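You operate a simulated robot arm through the tools that you are given. There is no shell and no other tool.

Carry out the task below with a simulated two-armed robot. There is one attempt and no reset: what you move stays moved.

TASK
Turn the meter plate down to 4 mA, switch off and unplug it.
Fine: by the orange dial; black dial back to 26; the plug comes out after the switch is off and goes in the middle well of the black tray. Leave the rest. Set down upright: what you pick out.

It is judged by the outcome, as a careful person would: the job done as asked, and still so three seconds after it is handed in. It fails if anything else is knocked over, pushed out of place, dropped, spilled or broken.

THE ROBOT
Two 7-joint arms with three-finger grippers on one trunk that stands fixed in place. Base frame: the origin is at the foot of the trunk, x ahead of it, y to its left, z up; the work surface is at about z = 92. Readings come in cm, rad, newtons and seconds.
The left shoulder is at [7, 16.5, 123.8], the right one opposite. With the tool pointing down near the work surface each hand reaches from about 38 to 88 cm from the base axis, measured 20 degrees to its own side. Payload 3.91 kg a hand.
Tool frame (each hand has its own): the origin (TCP) lies between the finger pads and is the grasp point; the fingertips stand 3 cm ahead of it; z points along the fingers, y is the line along which they close. Largest opening 11.6 cm; the body of the gripper starts 7.3 cm behind the TCP.
Orientation is that of the tool frame in the base frame, as a unit quaternion [x, y, z, w]. With the fingers straight down and closing along the base's y, the tool's x points along the base's -x, its y along +y and its z along -z.

THE INTERFACE
- The arms move only by the tool apply_moves. It takes "left_targets", "right_targets" or both (then of equal length, played together; a hand with none holds still); each is a list of rows, each a list of 3 entries, a list of its own where there are three numbers: the shift along the tool's x, y, z in units of 30 mm (1.0 is 30 mm), then the turn, a rotation vector about the tool's x, y, z in units of 4 degrees (1.0 is 4 degrees), then the closure, from 0 (fully open) to 1 (shut). In form: [[[tx, ty, tz], [ax, ay, az], grip], ...]. A call has 1 to 20 rows; each row shifts and turns the commanded pose from where the row before left it, along the tool's axes as they then stand. A call with a number of a shift or a turn outside -1 to 1 is refused whole. A row lasts 0.2 s, in which the tool goes at most 5 cm and 0.15 rad; a call with a longer step from one row to the next is refused whole, and so is a gripper value outside its range. A pose out of reach is approached as far as the arm can. The call stops where the force on the tool passes 40 N (or 10 N more than at its start, if that is more) or the arm is blocked; 0.2 s more then pass. Each finger travels about 15.3 cm/s and halts on what it meets, pressing with about 42 N; the grip force reading is that of the motor and also rises with nothing between the fingers. The clock runs only during rows and for 0.2 s after the last one: add rows that do not move to give the fingers time. The reply holds the time, the measured pose of the TCP, the force on the tool along the base axes, the opening and the grip force, in the units named above and with some noise, with the torque about the TCP (base axes, N m) and any sound that the robot's microphone picked up.
- Cameras (640 x 400 px; columns grow to the right, rows downward): "scene" is now at [12.32, -1, 155.77]; the picture's right is [-0.04, -1.00, 0.00], its down [-0.49, 0.02, -0.87] and it looks along [0.87, -0.03, -0.49] (base axes); focal length 328 px, centre (320, 200). "left" rides on the left gripper at [7.5, 1.7, -8.8] in its tool frame; the picture's right is [-0.22, 0.97, 0.00], its down [-0.70, -0.16, -0.70] and it looks along [-0.68, -0.16, 0.71] (tool axes); focal length 247 px, centre (320, 200). "right" rides on the right gripper at [5.2, 5.6, -8.8] in its tool frame; the picture's right is [-0.73, 0.68, 0.00], its down [-0.49, -0.52, -0.70] and it looks along [-0.48, -0.51, 0.71] (tool axes); focal length 247 px, centre (320, 200). There is no depth. A picture from a camera that has moved, and an enlarged one, comes with that camera's place and axes in the base frame and with its lens. The place of the scene camera against the robot may be out by one fixed shift of up to 2.5 cm in any direction.
- get_image(camera): a new picture of that camera. The clock stands still meanwhile.
- raise_lower(by): slides the trunk up (or, below 0, down) by that many cm; the arms and the scene camera ride with it, the base frame stays. It gives what a move gives, with no picture.
- aim_head(pan, tilt): turns the head with the scene camera to pan (to the left, within 1.501 rad either way) and tilt (down, from -0.506 to 1.204), counted from straight ahead of the robot. It gives what a move gives.
- inspect(camera, box): a new picture of the part [left, top, right, bottom] of that camera's present view, enlarged. The clock stands still meanwhile.
- hand_in(): hands the job in; it is judged then, once.

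Nothing tells you positions but the pictures and the camera data. Unless the task says otherwise, let go and move clear before handing in.

The tools are called after ">>>" as a command line: name --argument value ..., lists and objects as JSON in quotes. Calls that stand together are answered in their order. apply_moves: Moves the arms, as the interface text tells. Its arguments: {"type":"object","properties":{"left_targets":{"type":"array","items":{"type":"array"}},"right_targets":{"type":"array","items":{"type":"array"}}},"required":[]} The other tools are called the same way: raise_lower (by) slides the trunk up or down; aim_head (pan, tilt) turns the head that bears the scene camera; get_image (camera) takes a picture; inspect (camera, box) takes an enlarged picture of a part of a camera's view; hand_in () hands the job in.

At the start:

```text
clock: 0.0
left_position: [60.16, 22.98, 135.92]
left_tcp_rot: [0.0, 1.0, 0.001, 0.001]
left_wrist_force: [-0.6, 0.6, -0.6]
left_torque: [-0.03, 0.01, 0.01]
left_finger_gap: 11.62
left_gripper_force: 0.1
right_position: [64.32, -30.08, 127.11]
right_tcp_rot: [-0.001, 1.0, 0.0, 0.0]
right_wrist_force: [0.5, 0.1, -0.7]
right_torque: [0.01, -0.02, 0.0]
right_finger_gap: 11.57
right_gripper_force: 0.1
trunk travel left (down, up): [-77.5, 6.5]
head pan, tilt: [-0.037, 0.517]
```

scene: 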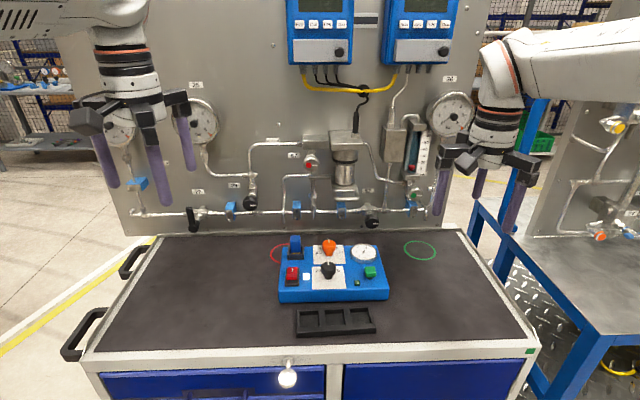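
right: 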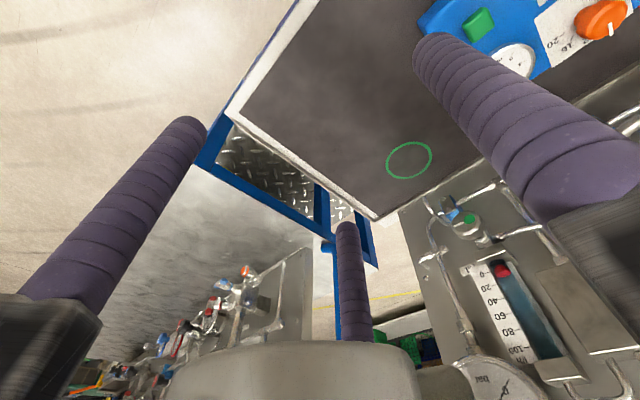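
left: 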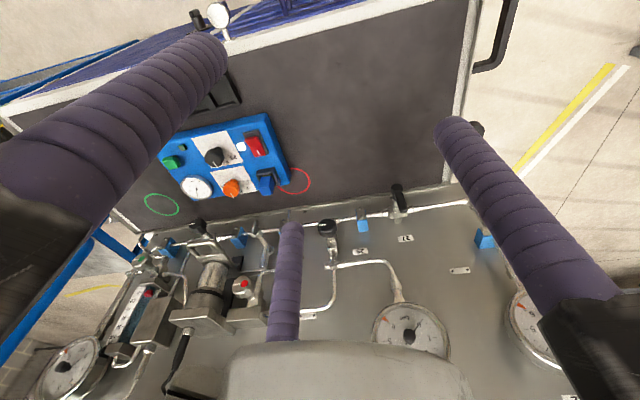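

I see a blue meter plate on the bench with an orange dial, a black dial, a red switch, a blue plug-like part, a gauge and a green button, with a black three-well tray in front of it. I'll look closer before moving anything.

>>> inspect --camera "scene" --box '[260, 220, 400, 345]'

>>> inspect --camera "left" --box '[130, 60, 330, 220]'

>>> inspect --camera "right" --box '[400, 0, 640, 150]'

```text
3.20 times, centred on (330, 282) of scene
camera zoom: at [12.32, -1.0, 155.77], right [-0.04, -1.0, 0.0], down [-0.49, 0.02, -0.87], along [0.87, -0.03, -0.49], focal length 1050 px, centre (288, -64)
```

zoom: 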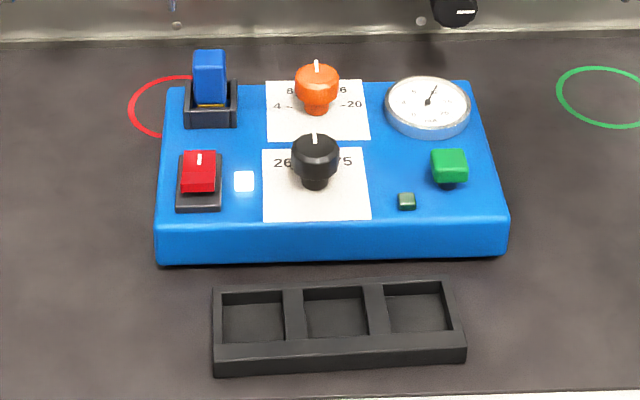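

```text
2.50 times, centred on (230, 140) of left
camera zoom: at [52.61, 24.58, 144.69], right [0.22, 0.97, 0.0], down [0.7, -0.16, 0.7], along [0.68, -0.16, -0.71], focal length 617 px, centre (545, 350)
```

zoom: 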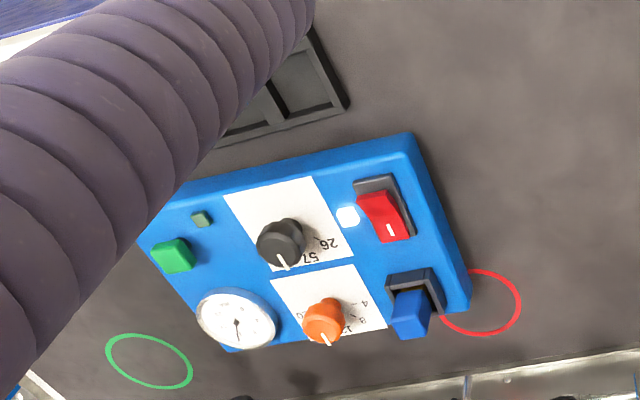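

```text
2.67 times, centred on (520, 75) of right
camera zoom: at [59.22, -24.44, 135.88], right [0.73, 0.68, 0.0], down [0.49, -0.52, 0.7], along [0.48, -0.51, -0.71], focal length 659 px, centre (-213, 533)
```

zoom: 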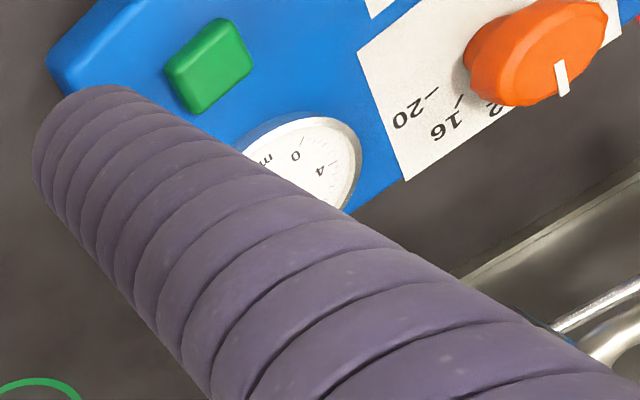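

The layout is clear: red lit rocker switch, blue plug in a socket at the back left, orange dial at the back, black dial in front. Next I'll zoom in on the dial scales and the gauge.

>>> inspect --camera "scene" --box '[310, 235, 350, 260]'

>>> inspect --camera "scene" --box '[310, 260, 350, 285]'

>>> inspect --camera "scene" --box '[344, 240, 384, 265]'

>>> inspect --camera "scene" --box '[276, 230, 324, 290]'

>>> inspect --camera "left" --box '[200, 130, 300, 210]'

```text
16.00 times, centred on (330, 248) of scene
camera zoom: at [12.32, -1.0, 155.77], right [-0.04, -1.0, 0.0], down [-0.49, 0.02, -0.87], along [0.87, -0.03, -0.49], focal length 5251 px, centre (160, -560)
```

zoom: 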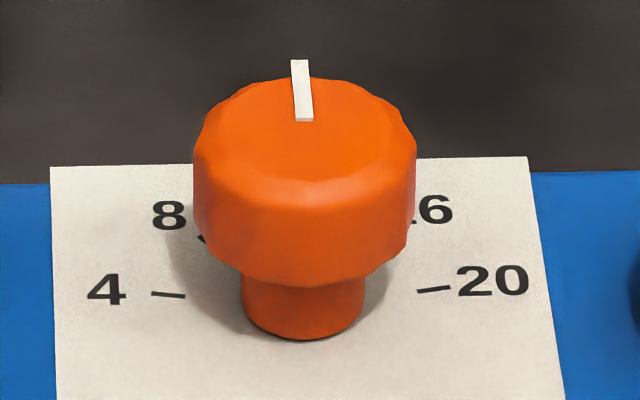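

```text
16.00 times, centred on (330, 272) of scene
camera zoom: at [12.32, -1.0, 155.77], right [-0.04, -1.0, 0.0], down [-0.49, 0.02, -0.87], along [0.87, -0.03, -0.49], focal length 5251 px, centre (160, -960)
```

zoom: 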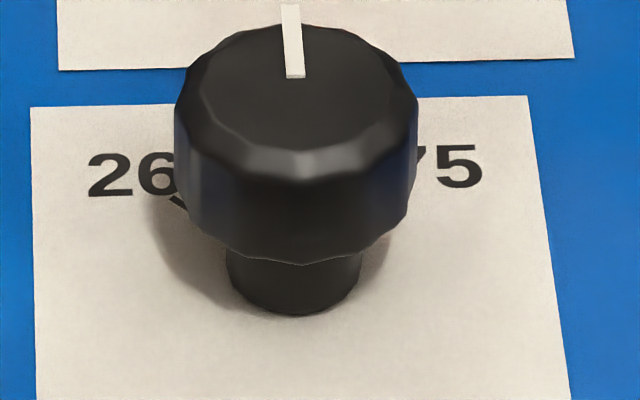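

```text
16.00 times, centred on (364, 252) of scene
camera zoom: at [12.32, -1.0, 155.77], right [-0.04, -1.0, 0.0], down [-0.49, 0.02, -0.87], along [0.87, -0.03, -0.49], focal length 5251 px, centre (-384, -640)
```

zoom: 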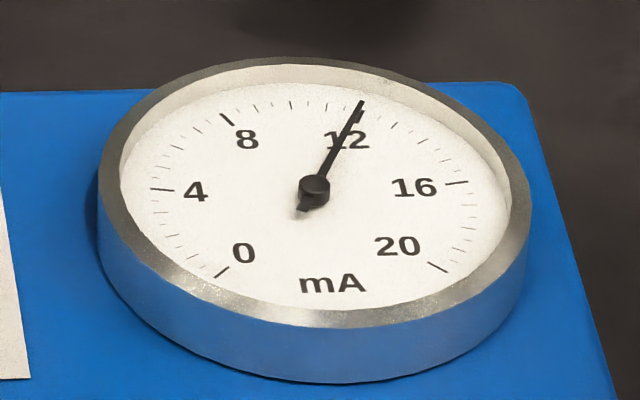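

```text
6.67 times, centred on (300, 260) of scene
camera zoom: at [12.32, -1.0, 155.77], right [-0.04, -1.0, 0.0], down [-0.49, 0.02, -0.87], along [0.87, -0.03, -0.49], focal length 2188 px, centre (453, -200)
```

zoom: 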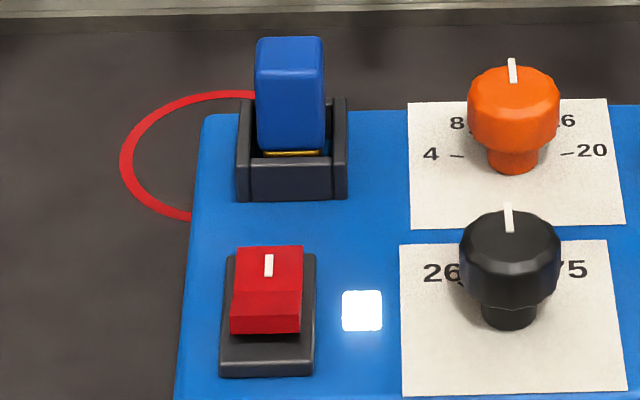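

```text
5.00 times, centred on (250, 170) of left
camera zoom: at [52.61, 24.58, 144.69], right [0.22, 0.97, 0.0], down [0.7, -0.16, 0.7], along [0.68, -0.16, -0.71], focal length 1235 px, centre (670, 350)
```

zoom: 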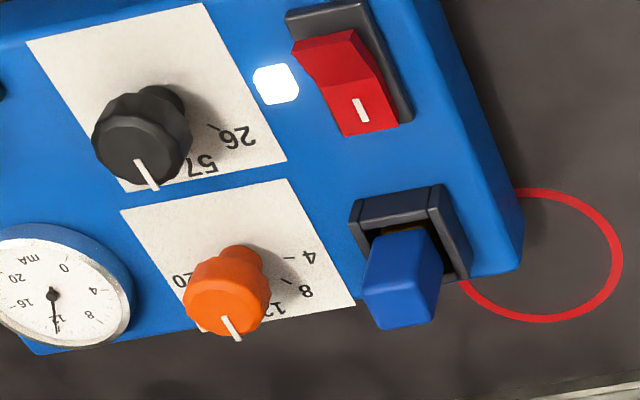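

The gauge and orange dial read about 12 mA, the black dial points at 57, and the switch lamp is lit. I'll bring the left hand over the front of the plate for close views from its camera.

>>> apply_moves --left_targets '[[[0, -0.9, 0.6], [0, 0, 0], 0], [[0, -0.9, 0.6], [0, 0, 0], 0], [[0, -0.9, 0.6], [0, 0, 0], 0], [[0, -0.9, 0.6], [0, 0, 0], 0], [[0, -0.9, 0.6], [0, 0, 0], 0], [[0, -0.9, 0.6], [0, 0, 0], 0], [[0, -0.9, 0.6], [0, 0, 0], 0]]'

>>> get_image --camera "left"

>>> get_image --camera "scene"

```text
clock: 1.6
left_position: [60.17, 3.76, 123.29]
left_tcp_rot: [0.0, 1.0, 0.002, 0.001]
left_wrist_force: [-0.7, -0.2, -0.2]
left_torque: [0.04, 0.02, -0.01]
left_finger_gap: 11.58
left_gripper_force: 0.1
right_position: [64.39, -30.25, 127.02]
right_tcp_rot: [-0.001, 1.0, 0.001, -0.001]
right_wrist_force: [-0.2, -1.2, -0.6]
right_torque: [0.04, 0.02, -0.03]
right_finger_gap: 11.61
right_gripper_force: 0.1
trunk travel left (down, up): [-77.5, 6.5]
head pan, tilt: [-0.037, 0.517]
```

```text
taken
camera left: at [52.5, 5.42, 132.12], right [0.22, 0.97, 0.0], down [0.7, -0.16, 0.7], along [0.68, -0.16, -0.71], focal length 247 px, centre (320, 200)
```

left: 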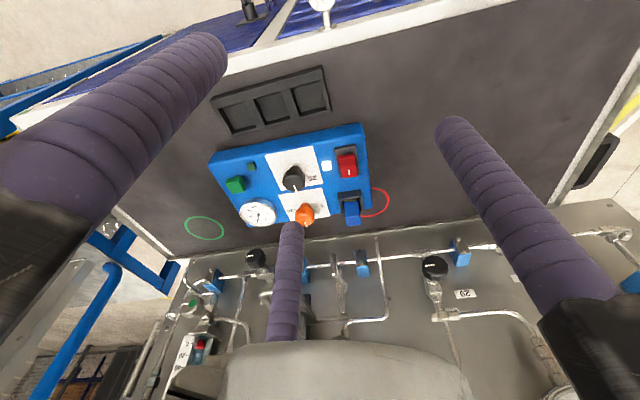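

```text
taken
camera scene: at [12.37, -1.23, 155.77], right [-0.04, -1.0, 0.0], down [-0.49, 0.02, -0.87], along [0.87, -0.03, -0.49], focal length 328 px, centre (320, 200)
```

scene: 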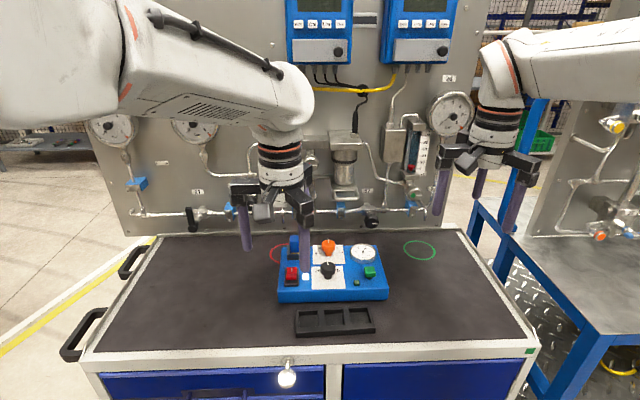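

The left camera shows three purple rods rather than two plain fingers, so I want to know how this gripper really closes. I'll close it in free air and look.

>>> apply_moves --left_targets '[[[0, 0, 0], [0, 0, 0], 0.5], [[0, 0, 0], [0, 0, 0], 0.5], [[0, 0, 0], [0, 0, 0], 0.5]]'

>>> get_image --camera "left"

>>> inspect --camera "scene" --box '[200, 120, 360, 290]'

```text
clock: 2.4
left_position: [59.91, 3.95, 123.45]
left_tcp_rot: [0.0, 1.0, -0.001, 0.001]
left_wrist_force: [-0.1, -1.0, 0.2]
left_torque: [0.01, -0.01, -0.02]
left_finger_gap: 5.83
left_gripper_force: 0.1
right_position: [64.35, -30.0, 127.1]
right_tcp_rot: [-0.001, 1.0, 0.0, 0.0]
right_wrist_force: [-0.1, 0.1, 0.0]
right_torque: [0.01, 0.01, -0.03]
right_finger_gap: 11.6
right_gripper_force: 0.1
trunk travel left (down, up): [-77.5, 6.5]
head pan, tilt: [-0.037, 0.517]
```

```text
taken
camera left: at [52.45, 5.66, 132.14], right [0.22, 0.97, 0.0], down [0.7, -0.16, 0.7], along [0.68, -0.16, -0.71], focal length 247 px, centre (320, 200)
```

left: 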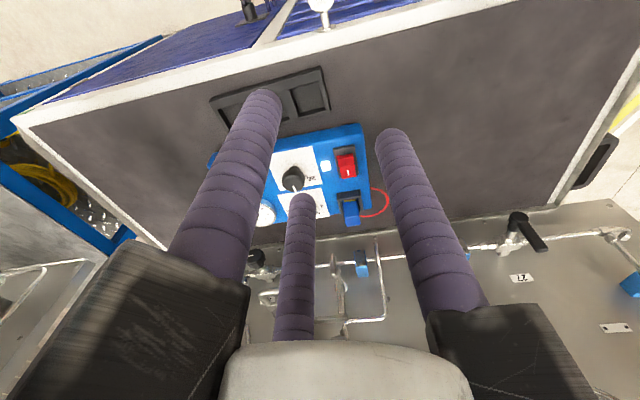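

```text
2.35 times, centred on (280, 205) of scene
camera zoom: at [12.31, -0.97, 155.77], right [-0.04, -1.0, 0.0], down [-0.49, 0.02, -0.87], along [0.87, -0.03, -0.49], focal length 772 px, centre (414, 188)
```

zoom: 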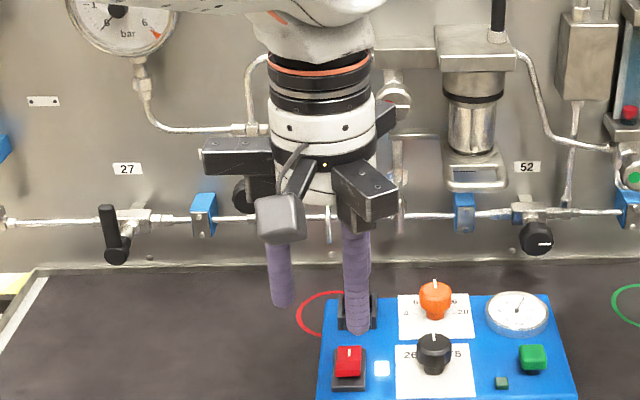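

It is a three-jaw concentric gripper: one rod at the tool's +y and two at -y, about 120° apart. I'll zoom in on the plate from here to locate the parts.

>>> inspect --camera "left" --box '[310, 120, 390, 240]'

>>> inspect --camera "left" --box '[240, 120, 390, 240]'

>>> inspect --camera "scene" --box '[280, 225, 320, 290]'

>>> inspect --camera "scene" --box '[290, 300, 380, 340]'

```text
3.33 times, centred on (350, 180) of left
camera zoom: at [52.45, 5.66, 132.14], right [0.22, 0.97, 0.0], down [0.7, -0.16, 0.7], along [0.68, -0.16, -0.71], focal length 823 px, centre (220, 267)
```

zoom: 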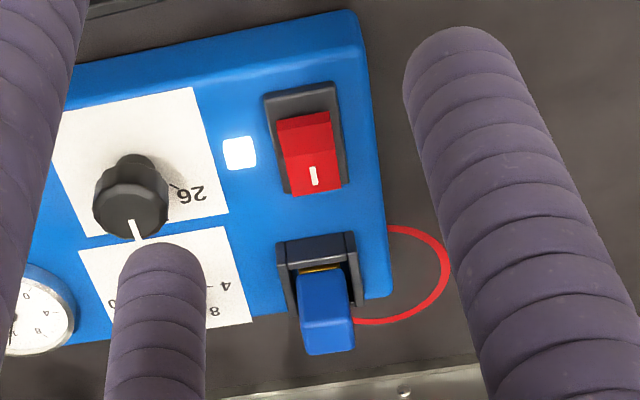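

```text
3.33 times, centred on (315, 180) of left
camera zoom: at [52.45, 5.66, 132.14], right [0.22, 0.97, 0.0], down [0.7, -0.16, 0.7], along [0.68, -0.16, -0.71], focal length 823 px, centre (337, 267)
```

zoom: 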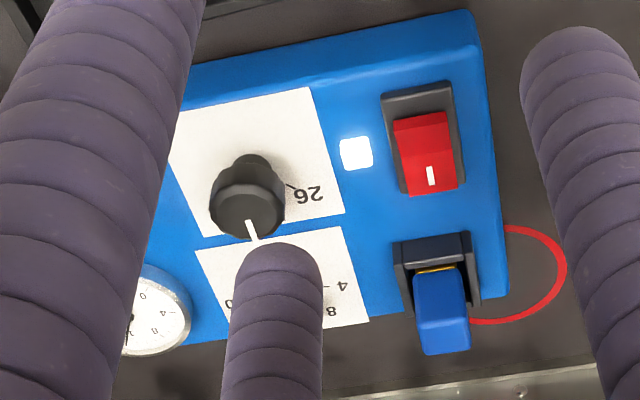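

```text
6.15 times, centred on (300, 258) of scene
camera zoom: at [12.31, -0.97, 155.77], right [-0.04, -1.0, 0.0], down [-0.49, 0.02, -0.87], along [0.87, -0.03, -0.49], focal length 2020 px, centre (443, -154)
```

zoom: 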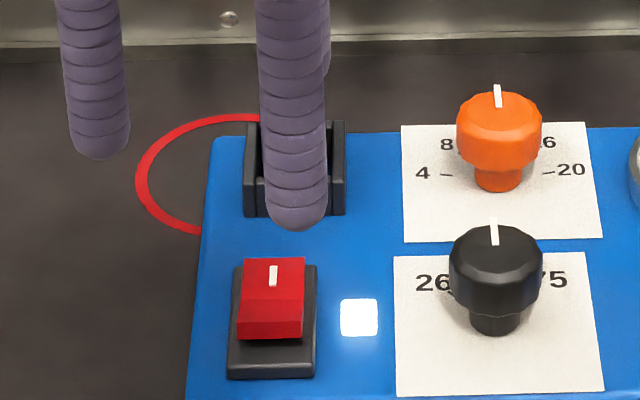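

```text
7.11 times, centred on (335, 320) of scene
camera zoom: at [12.31, -0.97, 155.77], right [-0.04, -1.0, 0.0], down [-0.49, 0.02, -0.87], along [0.87, -0.03, -0.49], focal length 2334 px, centre (213, -653)
```

zoom: 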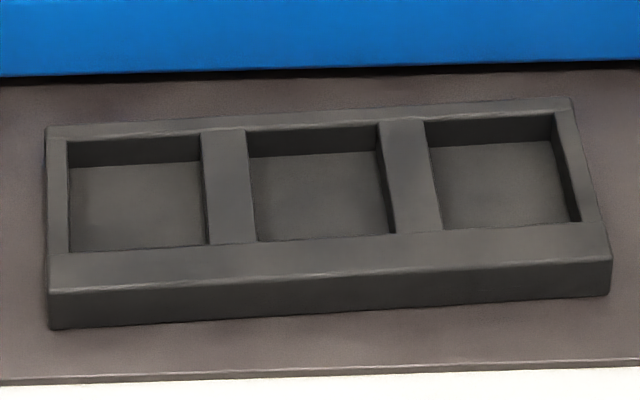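

The lit switch, plug, dials and tray are all visible. I'll open the left gripper and move a little closer to get accurate positions by triangulation.

>>> apply_moves --left_targets '[[[-0.5, 0, 0.7], [0, 0, 0], 0], [[-0.5, 0, 0.7], [0, 0, 0], 0], [[-0.5, 0, 0.7], [0, 0, 0], 0], [[0, 0, 0], [0, 0, 0], 0]]'

>>> inspect --camera "left" --box '[190, 60, 430, 210]'

>>> get_image --camera "left"

```text
clock: 3.4
left_position: [64.89, 3.81, 117.07]
left_tcp_rot: [0.0, 1.0, 0.0, 0.001]
left_wrist_force: [0.2, -0.5, 0.7]
left_torque: [0.0, 0.03, -0.02]
left_finger_gap: 11.59
left_gripper_force: 0.1
right_position: [64.32, -29.99, 127.16]
right_tcp_rot: [0.0, 1.0, 0.0, 0.0]
right_wrist_force: [0.2, 0.6, -0.4]
right_torque: [-0.02, -0.03, 0.0]
right_finger_gap: 11.57
right_gripper_force: 0.1
trunk travel left (down, up): [-77.5, 6.5]
head pan, tilt: [-0.037, 0.517]
```

```text
2.67 times, centred on (310, 135) of left
camera zoom: at [57.25, 5.52, 125.75], right [0.22, 0.97, 0.0], down [0.7, -0.16, 0.7], along [0.68, -0.16, -0.71], focal length 659 px, centre (347, 373)
```

zoom: 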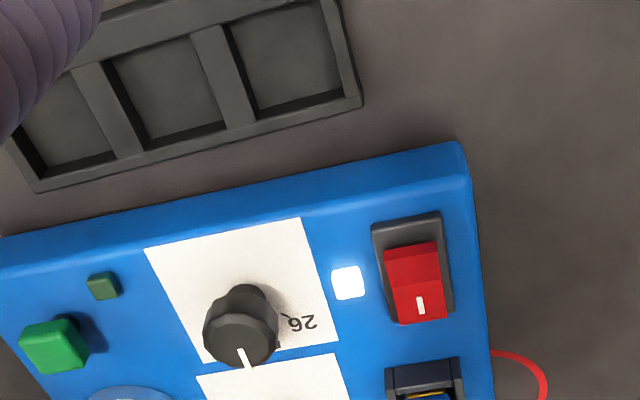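

```text
taken
camera left: at [57.25, 5.52, 125.75], right [0.22, 0.97, 0.0], down [0.7, -0.16, 0.7], along [0.68, -0.16, -0.71], focal length 247 px, centre (320, 200)
```

left: 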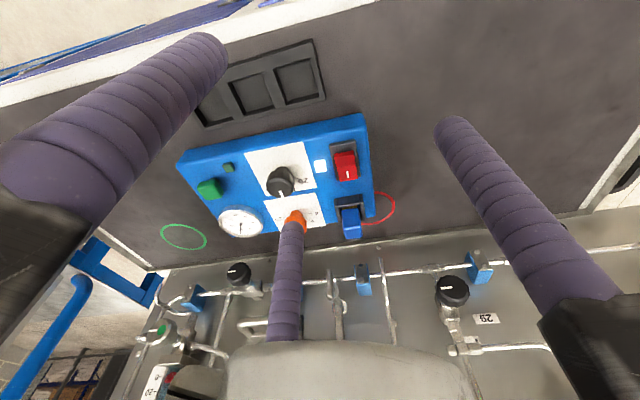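

The lamp triangulates to about (78.0, 0.9, 97.3), the black dial to about (77.4, -4.7) with its top near z=100.5, and the orange dial to about (87, -5). Next I'll test in free air how far the vertical left hand reaches toward the orange dial.

>>> apply_moves --left_targets '[[[-1, -0.4, 0.2], [0, 0, 0], 0], [[-1, -0.4, 0.2], [0, 0, 0], 0], [[-1, -0.4, 0.2], [0, 0, 0], 0], [[-1, -0.4, 0.2], [0, 0, 0], 0], [[-1, -0.4, 0.2], [0, 0, 0], 0], [[-1, -0.4, 0.2], [0, 0, 0], 0], [[-0.8, -0.4, 0], [0, 0, 0], 0], [[0, 0, 0], [0, 0, 0], 0]]'

>>> get_image --camera "scene"

>>> get_image --camera "left"

```text
clock: 5.2
left_position: [77.7, -1.4, 114.52]
left_tcp_rot: [-0.001, 1.0, 0.0, 0.001]
left_wrist_force: [-0.6, 0.5, 0.1]
left_torque: [0.01, 0.03, 0.0]
left_finger_gap: 11.59
left_gripper_force: 0.0
left hand out of reach, approached as far as the arm can: row 5, 6, 7
right_position: [64.36, -30.07, 127.0]
right_tcp_rot: [0.0, 1.0, 0.0, -0.001]
right_wrist_force: [0.6, 0.1, 0.3]
right_torque: [0.0, -0.01, 0.01]
right_finger_gap: 11.6
right_gripper_force: 0.2
trunk travel left (down, up): [-77.5, 6.5]
head pan, tilt: [-0.037, 0.517]
```

```text
taken
camera scene: at [12.38, -1.01, 155.76], right [-0.04, -1.0, 0.0], down [-0.49, 0.02, -0.87], along [0.87, -0.03, -0.49], focal length 328 px, centre (320, 200)
```

scene: 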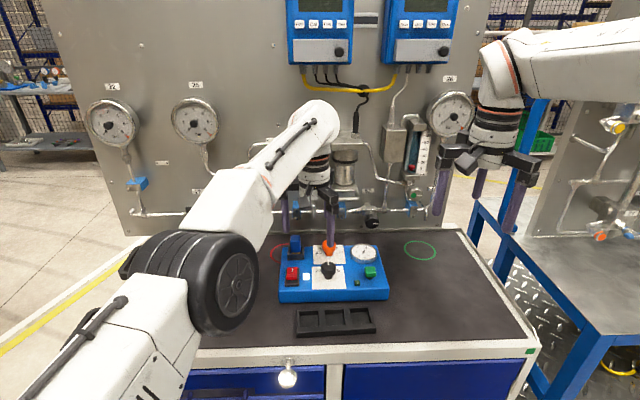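

```text
taken
camera left: at [70.16, 0.3, 123.24], right [0.22, 0.97, 0.0], down [0.7, -0.16, 0.7], along [0.68, -0.16, -0.71], focal length 247 px, centre (320, 200)
```

left: 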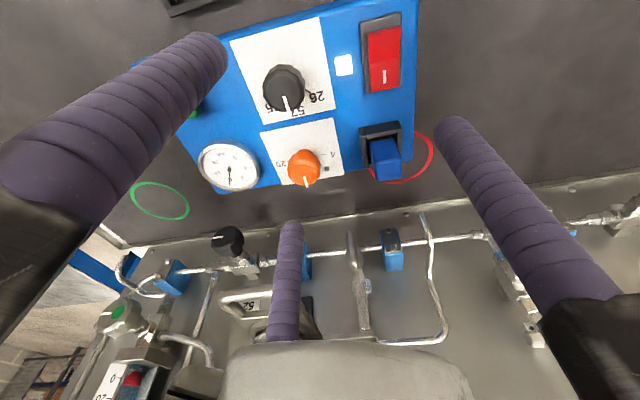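

Vertical reach stops near x≈78, so the far dial and plug will need the hand tilted forward. This is a good viewpoint, so I'll zoom in on the plug, switch and dials.

>>> inspect --camera "left" --box '[340, 0, 450, 200]'

>>> inspect --camera "left" --box '[350, 110, 420, 190]'

>>> inspect --camera "left" --box '[225, 10, 355, 195]'

>>> inspect --camera "left" --box '[340, 10, 430, 110]'

```text
2.00 times, centred on (395, 100) of left
camera zoom: at [70.16, 0.3, 123.24], right [0.22, 0.97, 0.0], down [0.7, -0.16, 0.7], along [0.68, -0.16, -0.71], focal length 494 px, centre (170, 400)
```

zoom: 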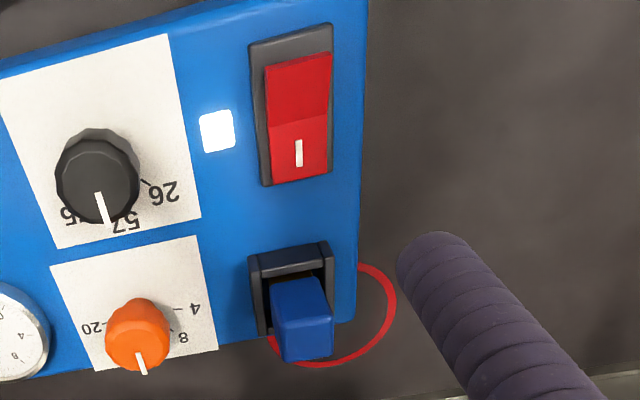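

```text
5.00 times, centred on (385, 150) of left
camera zoom: at [70.16, 0.3, 123.24], right [0.22, 0.97, 0.0], down [0.7, -0.16, 0.7], along [0.68, -0.16, -0.71], focal length 1235 px, centre (-5, 450)
```

zoom: 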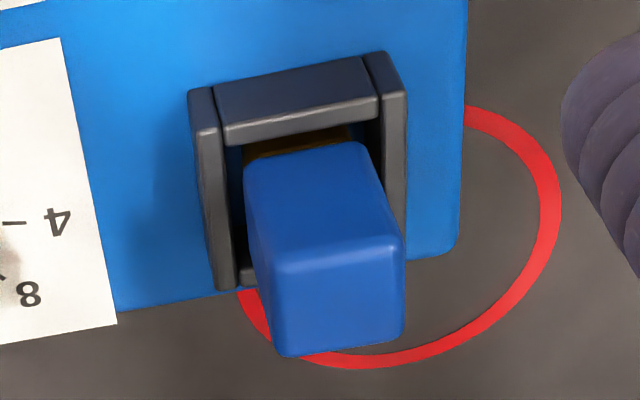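

```text
2.16 times, centred on (290, 102) of left
camera zoom: at [70.16, 0.3, 123.24], right [0.22, 0.97, 0.0], down [0.7, -0.16, 0.7], along [0.68, -0.16, -0.71], focal length 534 px, centre (385, 411)
```

zoom: 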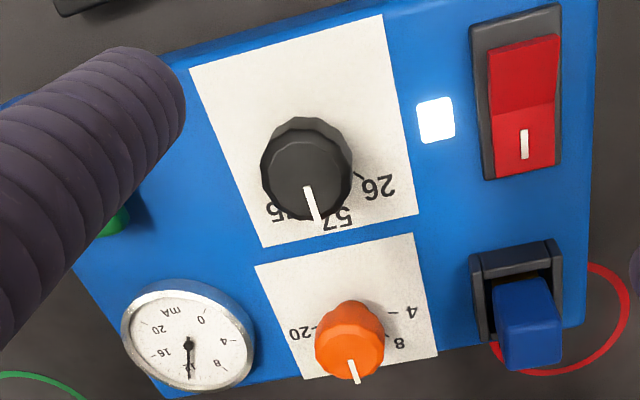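

```text
4.00 times, centred on (385, 60) of left
camera zoom: at [70.16, 0.3, 123.24], right [0.22, 0.97, 0.0], down [0.7, -0.16, 0.7], along [0.68, -0.16, -0.71], focal length 988 px, centre (60, 760)
```

zoom: 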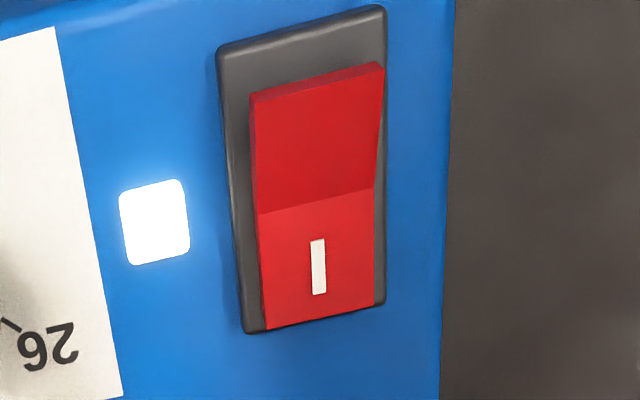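

The plug top is about 2.5 cm square at about (87.1, 3.8, 102.8), and the rocker spans x≈75.4–80.5 at y≈4.4. I'll check which end of the rocker is raised using the scene and right cameras.

>>> inspect --camera "scene" --box '[278, 262, 310, 287]'

>>> inspect --camera "scene" --box '[278, 228, 318, 262]'

>>> get_image --camera "right"

```text
16.00 times, centred on (294, 274) of scene
camera zoom: at [12.38, -1.01, 155.76], right [-0.04, -1.0, 0.0], down [-0.49, 0.02, -0.87], along [0.87, -0.03, -0.49], focal length 5251 px, centre (736, -992)
```

zoom: 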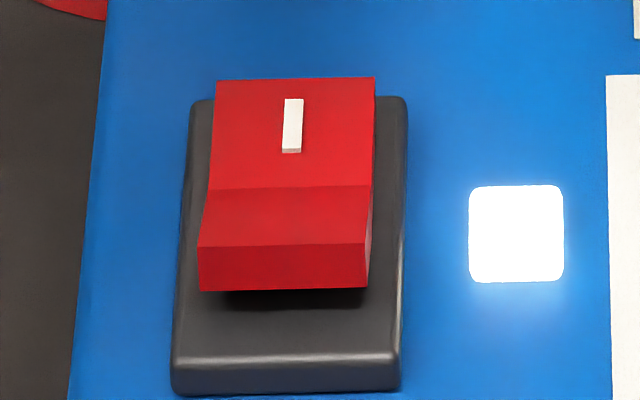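

```text
11.76 times, centred on (298, 245) of scene
camera zoom: at [12.38, -1.01, 155.76], right [-0.04, -1.0, 0.0], down [-0.49, 0.02, -0.87], along [0.87, -0.03, -0.49], focal length 3861 px, centre (579, -329)
```

zoom: 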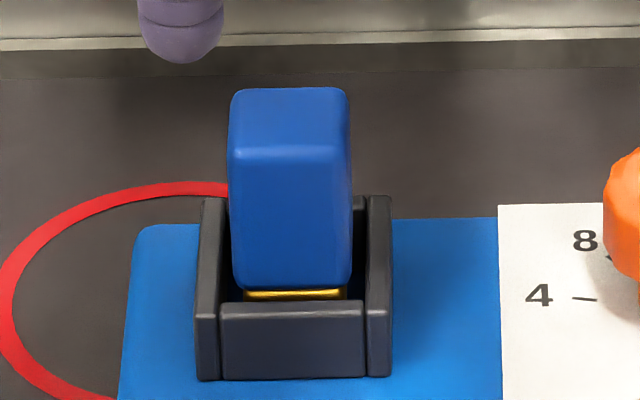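

```text
taken
camera right: at [59.28, -24.45, 135.84], right [0.73, 0.68, 0.0], down [0.49, -0.52, 0.7], along [0.48, -0.51, -0.71], focal length 247 px, centre (320, 200)
```

right: 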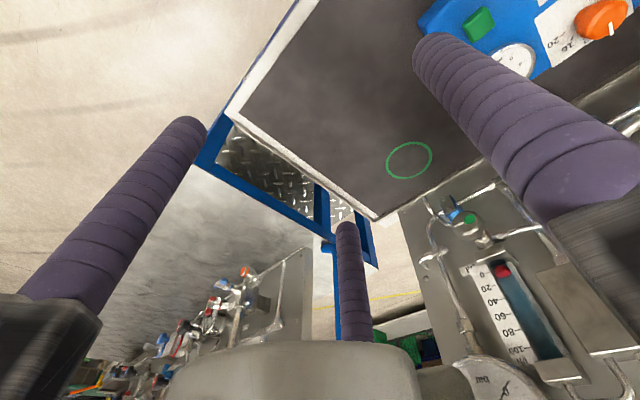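

Confirmed: the near end of the rocker is raised and the "I" end is down, so it is on and I'll have to press the near end. I'll start with the black dial, turning it 45° counter-clockwise with the right arm held vertical; first the left arm backs out of the way.

>>> apply_moves --left_targets '[[[0.5, 0.6, -0.5], [0, 0, 0], 0], [[0.5, 0.85, -0.35], [0, 0, 0], 0], [[0.5, 0.85, -0.35], [0, 0, 0], 0], [[0.5, 0.85, -0.35], [0, 0, 0], 0], [[0.5, 0.85, -0.35], [0, 0, 0], 0], [[0.5, 0.85, -0.35], [0, 0, 0], 0], [[0.5, 0.85, -0.35], [0, 0, 0], 0], [[0.5, 0.85, -0.35], [0, 0, 0], 0], [[0.5, 0.85, -0.35], [0, 0, 0], 0], [[0, 0, 0], [0, 0, 0], 0]]'

>>> apply_moves --right_targets '[[[-0.4, 0.8, 0.5], [0, 0, 0], 0.3], [[-0.4, 0.8, 0.5], [0, 0, 0], 0.3], [[-0.4, 0.8, 0.5], [0, 0, 0], 0.3], [[-0.4, 0.8, 0.5], [0, 0, 0], 0.3], [[-0.4, 0.8, 0.5], [0, 0, 0], 0.3], [[-0.4, 0.8, 0.5], [0, 0, 0], 0.3], [[-0.4, 0.8, 0.5], [0, 0, 0], 0.3], [[-0.4, 0.8, 0.5], [0, 0, 0], 0.3], [[-0.4, 0.8, 0.5], [0, 0, 0], 0.3], [[-0.4, 0.8, 0.5], [0, 0, 0], 0.3], [[0, 0, 0], [0, 0, 0], 0.3]]'

>>> get_image --camera "right"

>>> get_image --camera "scene"

```text
clock: 7.4
left_position: [63.9, 20.86, 124.53]
left_tcp_rot: [0.0, 1.0, 0.0, 0.0]
left_wrist_force: [-0.4, 0.0, -0.4]
left_torque: [0.01, -0.02, -0.02]
left_finger_gap: 11.61
left_gripper_force: 0.0
right_position: [64.35, -30.13, 127.06]
right_tcp_rot: [0.0, 1.0, 0.0, 0.0]
right_wrist_force: [-0.2, -0.2, 0.2]
right_torque: [-0.02, -0.02, -0.01]
right_finger_gap: 11.61
right_gripper_force: 0.0
trunk travel left (down, up): [-77.5, 6.5]
head pan, tilt: [-0.037, 0.517]
```

```text
clock: 9.8
left_position: [63.94, 20.6, 124.61]
left_tcp_rot: [0.0, 1.0, 0.0, 0.0]
left_wrist_force: [0.3, -0.2, -0.3]
left_torque: [0.03, -0.02, 0.02]
left_finger_gap: 11.6
left_gripper_force: 0.1
right_position: [76.21, -6.02, 112.12]
right_tcp_rot: [0.001, 1.0, 0.0, 0.0]
right_wrist_force: [0.1, -0.3, -1.3]
right_torque: [0.01, -0.03, 0.01]
right_finger_gap: 8.14
right_gripper_force: 0.1
trunk travel left (down, up): [-77.5, 6.5]
head pan, tilt: [-0.037, 0.517]
```

```text
taken
camera right: at [71.11, -0.34, 120.79], right [0.73, 0.68, 0.0], down [0.49, -0.52, 0.7], along [0.48, -0.51, -0.71], focal length 247 px, centre (320, 200)
```

right: 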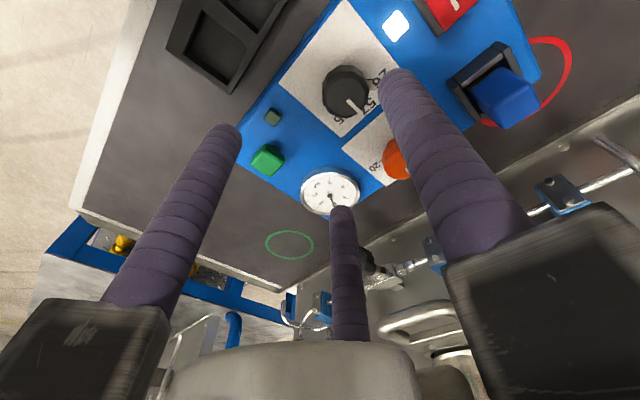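

```text
taken
camera scene: at [12.25, -1.07, 155.78], right [-0.04, -1.0, 0.0], down [-0.49, 0.02, -0.87], along [0.87, -0.03, -0.49], focal length 328 px, centre (320, 200)
```

scene: 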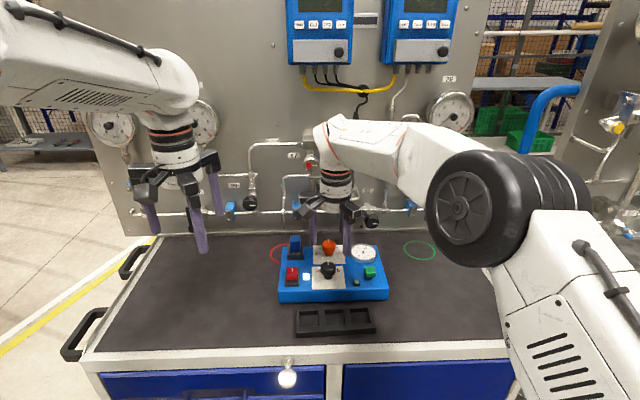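

The right hand is near the black dial. I'll zoom from the right camera to centre it.

>>> inspect --camera "right" --box '[290, 40, 410, 140]'

>>> inspect --camera "right" --box '[290, 120, 430, 220]'

>>> inspect --camera "scene" --box '[290, 220, 390, 290]'

```text
4.00 times, centred on (350, 90) of right
camera zoom: at [71.11, -0.34, 120.79], right [0.73, 0.68, 0.0], down [0.49, -0.52, 0.7], along [0.48, -0.51, -0.71], focal length 988 px, centre (200, 640)
```

zoom: 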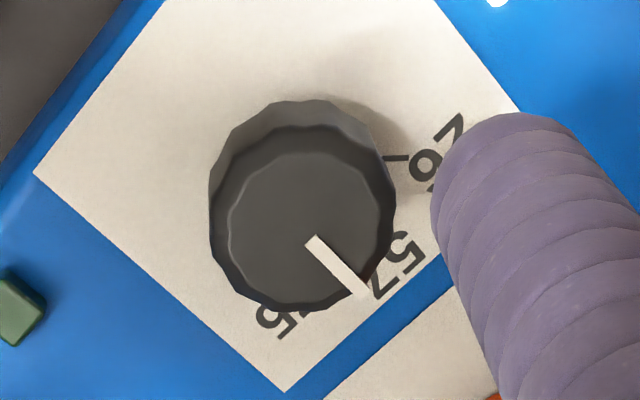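

```text
4.00 times, centred on (360, 170) of right
camera zoom: at [71.11, -0.34, 120.79], right [0.73, 0.68, 0.0], down [0.49, -0.52, 0.7], along [0.48, -0.51, -0.71], focal length 988 px, centre (160, 320)
```

zoom: 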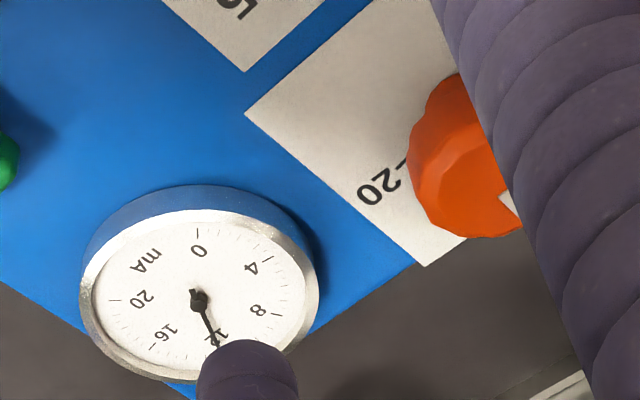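

```text
5.71 times, centred on (340, 255) of scene
camera zoom: at [12.25, -1.07, 155.78], right [-0.04, -1.0, 0.0], down [-0.49, 0.02, -0.87], along [0.87, -0.03, -0.49], focal length 1875 px, centre (206, -114)
```

zoom: 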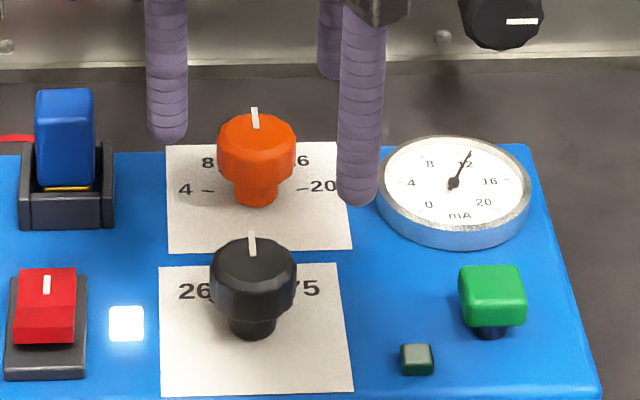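

The black dial centre comes out at about (78.0, -4.8). I'll move the right hand over it, stop just above, and check alignment before descending around it.

>>> apply_moves --right_targets '[[[-0.28, 0.21, 0.6], [0, 0, 0], 0.35], [[-0.28, 0.21, 0.6], [0, 0, 0], 0.35], [[0, 0, 0.6], [0, 0, 0], 0.35], [[0, 0, 0.5], [0, 0, 0], 0.35], [[0, 0, 0], [0, 0, 0], 0.35]]'

>>> get_image --camera "right"

>>> inspect --camera "scene" --box '[290, 200, 380, 290]'

```text
clock: 11.0
left_position: [63.89, 20.75, 124.7]
left_tcp_rot: [0.0, 1.0, 0.0, 0.001]
left_wrist_force: [-0.8, -0.2, 0.4]
left_torque: [-0.01, 0.01, -0.01]
left_finger_gap: 11.62
left_gripper_force: 0.2
right_position: [78.0, -4.74, 105.12]
right_tcp_rot: [0.0, 1.0, 0.0, 0.0]
right_wrist_force: [0.2, -0.3, -0.3]
right_torque: [-0.01, -0.03, -0.02]
right_finger_gap: 7.54
right_gripper_force: 0.0
trunk travel left (down, up): [-77.5, 6.5]
head pan, tilt: [-0.037, 0.517]
```

```text
taken
camera right: at [72.84, 0.9, 113.85], right [0.73, 0.68, 0.0], down [0.49, -0.52, 0.7], along [0.48, -0.51, -0.71], focal length 247 px, centre (320, 200)
```

right: 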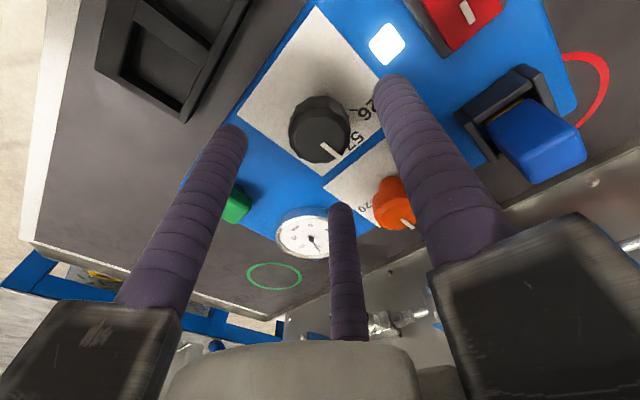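

```text
4.44 times, centred on (335, 245) of scene
camera zoom: at [12.31, -1.01, 155.77], right [-0.04, -1.0, 0.0], down [-0.49, 0.02, -0.87], along [0.87, -0.03, -0.49], focal length 1459 px, centre (253, 0)
```

zoom: 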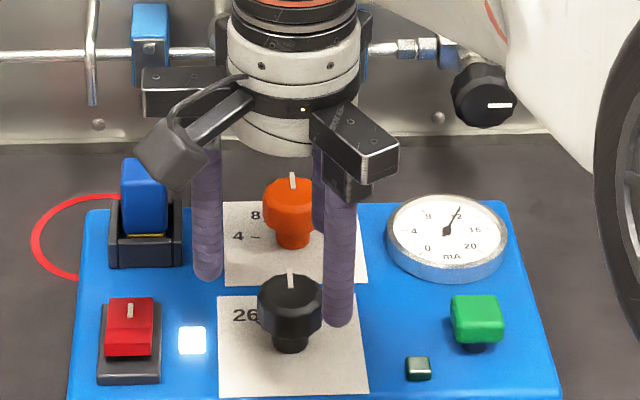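

Alignment looks good. I'm descending so the tips straddle the dial head, then closing part-way to check centring.

>>> apply_moves --right_targets '[[[0, 0, 0.5], [0, 0, 0], 0.35], [[0, 0, 0.5], [0, 0, 0], 0.35], [[0, 0, 0.37], [0, 0, 0], 0.35], [[0, 0, 0], [0, 0, 0], 0.5], [[0, 0, 0], [0, 0, 0], 0.6], [[0, 0, 0], [0, 0, 0], 0.6]]'

>>> get_image --camera "right"

>>> inspect --camera "scene" --box '[300, 230, 360, 290]'

>>> inspect --camera "right" --box '[220, 60, 420, 220]'

```text
clock: 12.4
left_position: [63.98, 20.86, 124.56]
left_tcp_rot: [-0.001, 1.0, 0.0, 0.0]
left_wrist_force: [0.2, 0.1, 0.6]
left_torque: [-0.01, 0.03, -0.01]
left_finger_gap: 11.57
left_gripper_force: 0.1
right_position: [78.02, -4.84, 101.03]
right_tcp_rot: [0.0, 1.0, 0.0, -0.001]
right_wrist_force: [0.1, 0.2, -0.4]
right_torque: [0.04, 0.0, 0.01]
right_finger_gap: 4.63
right_gripper_force: 0.1
trunk travel left (down, up): [-77.5, 6.5]
head pan, tilt: [-0.037, 0.517]
```

```text
taken
camera right: at [72.98, 0.82, 109.84], right [0.73, 0.68, 0.0], down [0.49, -0.52, 0.7], along [0.48, -0.51, -0.71], focal length 247 px, centre (320, 200)
```

right: 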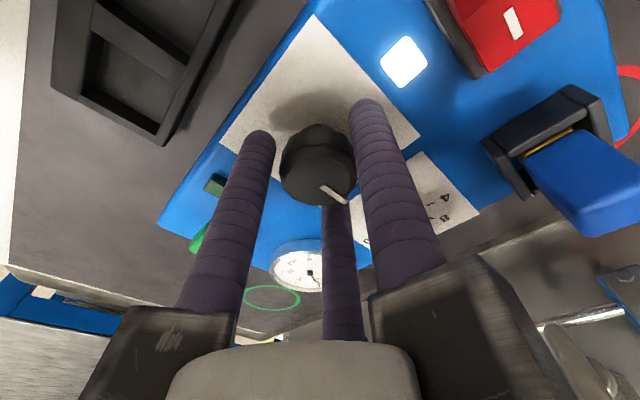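

```text
6.67 times, centred on (330, 260) of scene
camera zoom: at [12.33, -0.99, 155.77], right [-0.04, -1.0, 0.0], down [-0.49, 0.02, -0.87], along [0.87, -0.03, -0.49], focal length 2188 px, centre (253, -200)
```

zoom: 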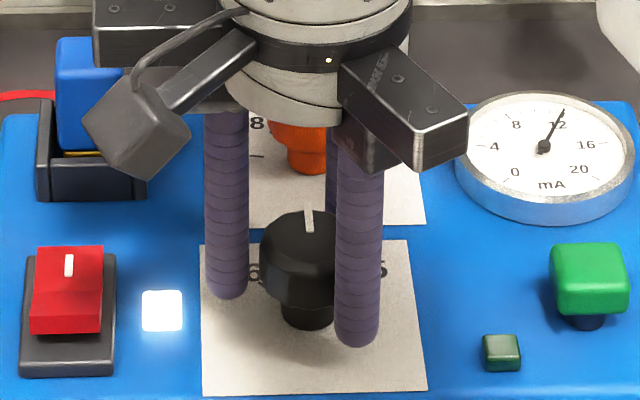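

```text
2.50 times, centred on (320, 140) of right
camera zoom: at [72.98, 0.82, 109.84], right [0.73, 0.68, 0.0], down [0.49, -0.52, 0.7], along [0.48, -0.51, -0.71], focal length 617 px, centre (320, 350)
```

zoom: 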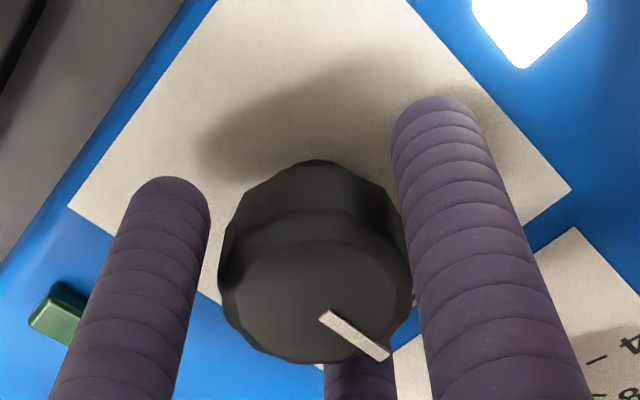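

The dial's top triangulates to (77.97, -4.65, 101.0), so the hand is centred to within 2 mm. I'll nudge y slightly and close gently while watching the side forces.

>>> apply_moves --right_targets '[[[0, 0.05, 0], [0, 0, 0], 0.62], [[0, 0, 0], [0, 0, 0], 0.65], [[0, 0, 0], [0, 0, 0], 0.67], [[0, 0, 0], [0, 0, 0], 0.67]]'

```text
clock: 13.4
left_position: [64.04, 20.74, 124.61]
left_tcp_rot: [0.0, 1.0, 0.0, 0.001]
left_wrist_force: [-0.4, 0.3, -0.7]
left_torque: [0.02, -0.01, 0.0]
left_finger_gap: 11.63
left_gripper_force: 0.1
right_position: [78.05, -4.68, 101.24]
right_tcp_rot: [0.0, 1.0, 0.0, 0.0]
right_wrist_force: [-2.1, -1.1, 0.2]
right_torque: [-0.08, 0.07, 0.0]
right_finger_gap: 3.98
right_gripper_force: 1.3
trunk travel left (down, up): [-77.5, 6.5]
head pan, tilt: [-0.037, 0.517]
```

>>> apply_moves --right_targets '[[[0.03, -0.02, 0], [0, 0, 0], 0.69], [[0, 0, 0], [0, 0, 0], 0.71], [[0, 0, 0], [0, 0, 0], 0.74], [[0, 0, 0], [0, 0, 0], 0.74]]'

```text
clock: 14.4
left_position: [63.93, 20.77, 124.5]
left_tcp_rot: [0.0, 1.0, 0.0, 0.0]
left_wrist_force: [0.0, -0.8, 0.4]
left_torque: [0.0, 0.0, -0.02]
left_finger_gap: 11.61
left_gripper_force: 0.1
right_position: [77.97, -4.76, 101.06]
right_tcp_rot: [-0.001, 1.0, 0.0, 0.001]
right_wrist_force: [1.5, -1.4, 3.0]
right_torque: [-0.67, -0.08, 0.02]
right_finger_gap: 3.72
right_gripper_force: 42.2
trunk travel left (down, up): [-77.5, 6.5]
head pan, tilt: [-0.037, 0.517]
```

The dial is gripped firmly with small side forces. I'll start turning counter-clockwise and watch the torque.

>>> apply_moves --right_targets '[[[0, 0, 0], [0, 0, -1], 0.74], [[0, 0, 0], [0, 0, -1], 0.74], [[0, 0, 0], [0, 0, -1], 0.74], [[0, 0, 0], [0, 0, -1], 0.74], [[0, 0, 0], [0, 0, -1], 0.74]]'

>>> get_image --camera "right"

>>> inspect --camera "scene" --box '[300, 230, 360, 290]'

```text
clock: 15.6
left_position: [64.02, 20.72, 124.74]
left_tcp_rot: [0.0, 1.0, -0.001, 0.0]
left_wrist_force: [0.2, -0.7, -0.2]
left_torque: [-0.02, -0.02, 0.03]
left_finger_gap: 11.64
left_gripper_force: 0.1
right_position: [78.1, -4.84, 101.09]
right_tcp_rot: [-0.174, 0.985, 0.0, 0.0]
right_wrist_force: [0.5, -2.1, -0.6]
right_torque: [0.12, -0.4, 0.0]
right_finger_gap: 3.71
right_gripper_force: 42.1
trunk travel left (down, up): [-77.5, 6.5]
head pan, tilt: [-0.037, 0.517]
```

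```text
taken
camera right: at [71.27, -1.3, 109.88], right [0.45, 0.89, 0.0], down [0.64, -0.33, 0.7], along [0.62, -0.32, -0.71], focal length 247 px, centre (320, 200)
```

right: 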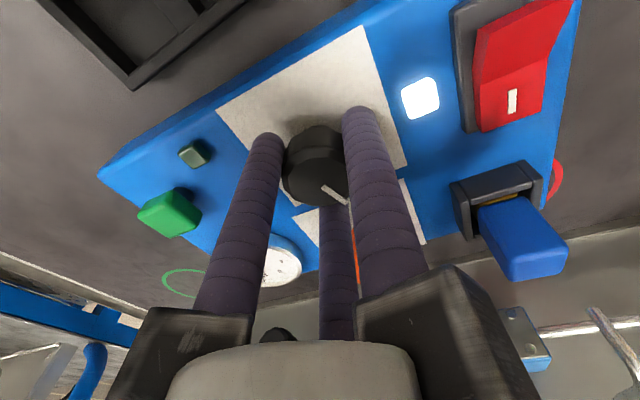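

```text
6.67 times, centred on (330, 260) of scene
camera zoom: at [12.32, -1.05, 155.77], right [-0.04, -1.0, 0.0], down [-0.49, 0.02, -0.87], along [0.87, -0.03, -0.49], focal length 2188 px, centre (253, -200)
```

zoom: 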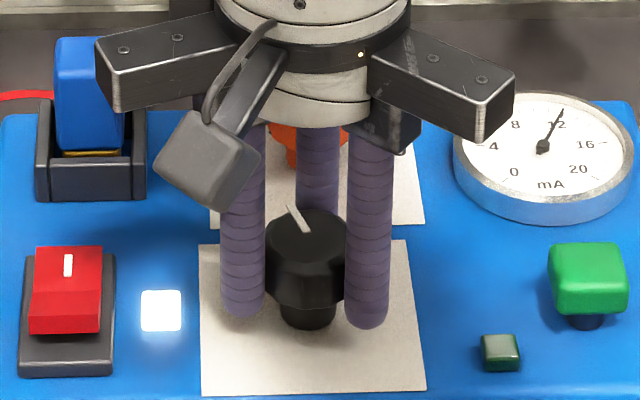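

The dial turns smoothly and the plate has not moved. Continuing another 25°.

>>> apply_moves --right_targets '[[[0, 0, 0], [0, 0, -1], 0.74], [[0, 0, 0], [0, 0, -1], 0.74], [[0, 0, 0], [0, 0, -1], 0.74], [[0, 0, 0], [0, 0, -1], 0.74], [[0, 0, 0], [0, 0, -1], 0.74], [[0, 0, 0], [0, 0, -1], 0.74], [[0, 0, 0], [0, 0, -0.25], 0.74]]'

>>> get_image --camera "right"

>>> inspect --camera "scene" --box '[310, 245, 350, 285]'

>>> inspect --camera "left" --box '[100, 60, 300, 200]'

```text
clock: 17.2
left_position: [64.01, 20.77, 124.59]
left_tcp_rot: [0.0, 1.0, 0.0, 0.0]
left_wrist_force: [-0.6, -0.9, -0.5]
left_torque: [-0.01, -0.01, -0.01]
left_finger_gap: 11.62
left_gripper_force: 0.0
right_position: [78.0, -4.7, 100.98]
right_tcp_rot: [-0.382, 0.924, -0.001, 0.0]
right_wrist_force: [-4.1, -2.5, 0.3]
right_torque: [-0.05, 0.66, -0.03]
right_finger_gap: 3.76
right_gripper_force: 42.3
trunk travel left (down, up): [-77.5, 6.5]
head pan, tilt: [-0.037, 0.517]
```

```text
taken
camera right: at [70.42, -4.52, 109.88], right [0.04, 1.0, 0.0], down [0.71, -0.03, 0.7], along [0.7, -0.02, -0.71], focal length 247 px, centre (320, 200)
```

right: 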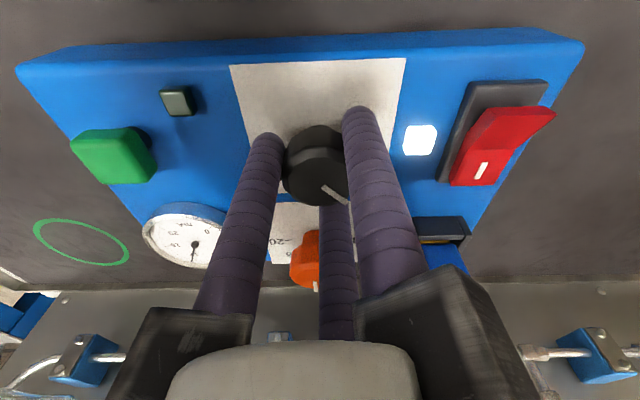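

```text
10.00 times, centred on (330, 265) of scene
camera zoom: at [12.26, -1.03, 155.78], right [-0.04, -1.0, 0.0], down [-0.49, 0.02, -0.87], along [0.87, -0.03, -0.49], focal length 3282 px, centre (220, -450)
```

zoom: 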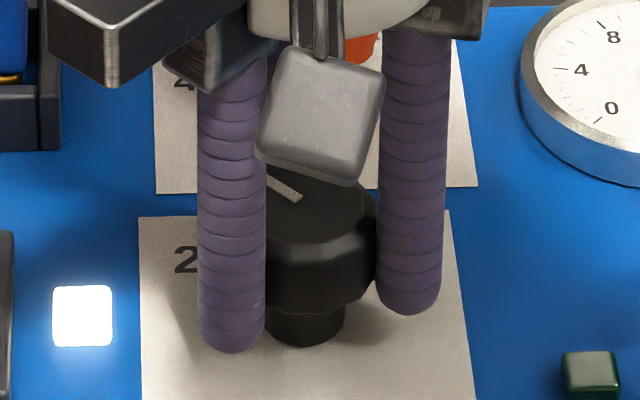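

```text
2.86 times, centred on (200, 130) of left
camera zoom: at [56.35, 22.46, 133.34], right [0.22, 0.97, 0.0], down [0.7, -0.16, 0.7], along [0.68, -0.16, -0.71], focal length 706 px, centre (663, 400)
```

zoom: 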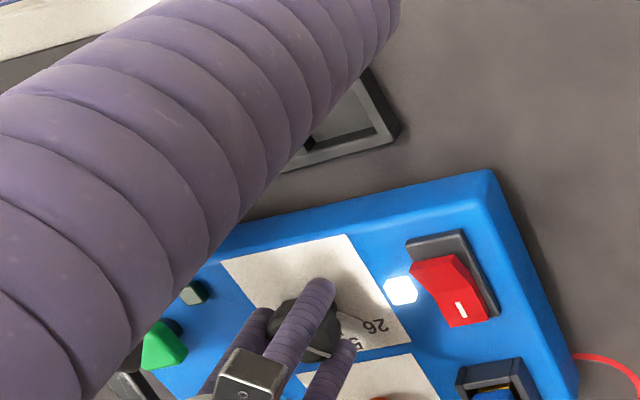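

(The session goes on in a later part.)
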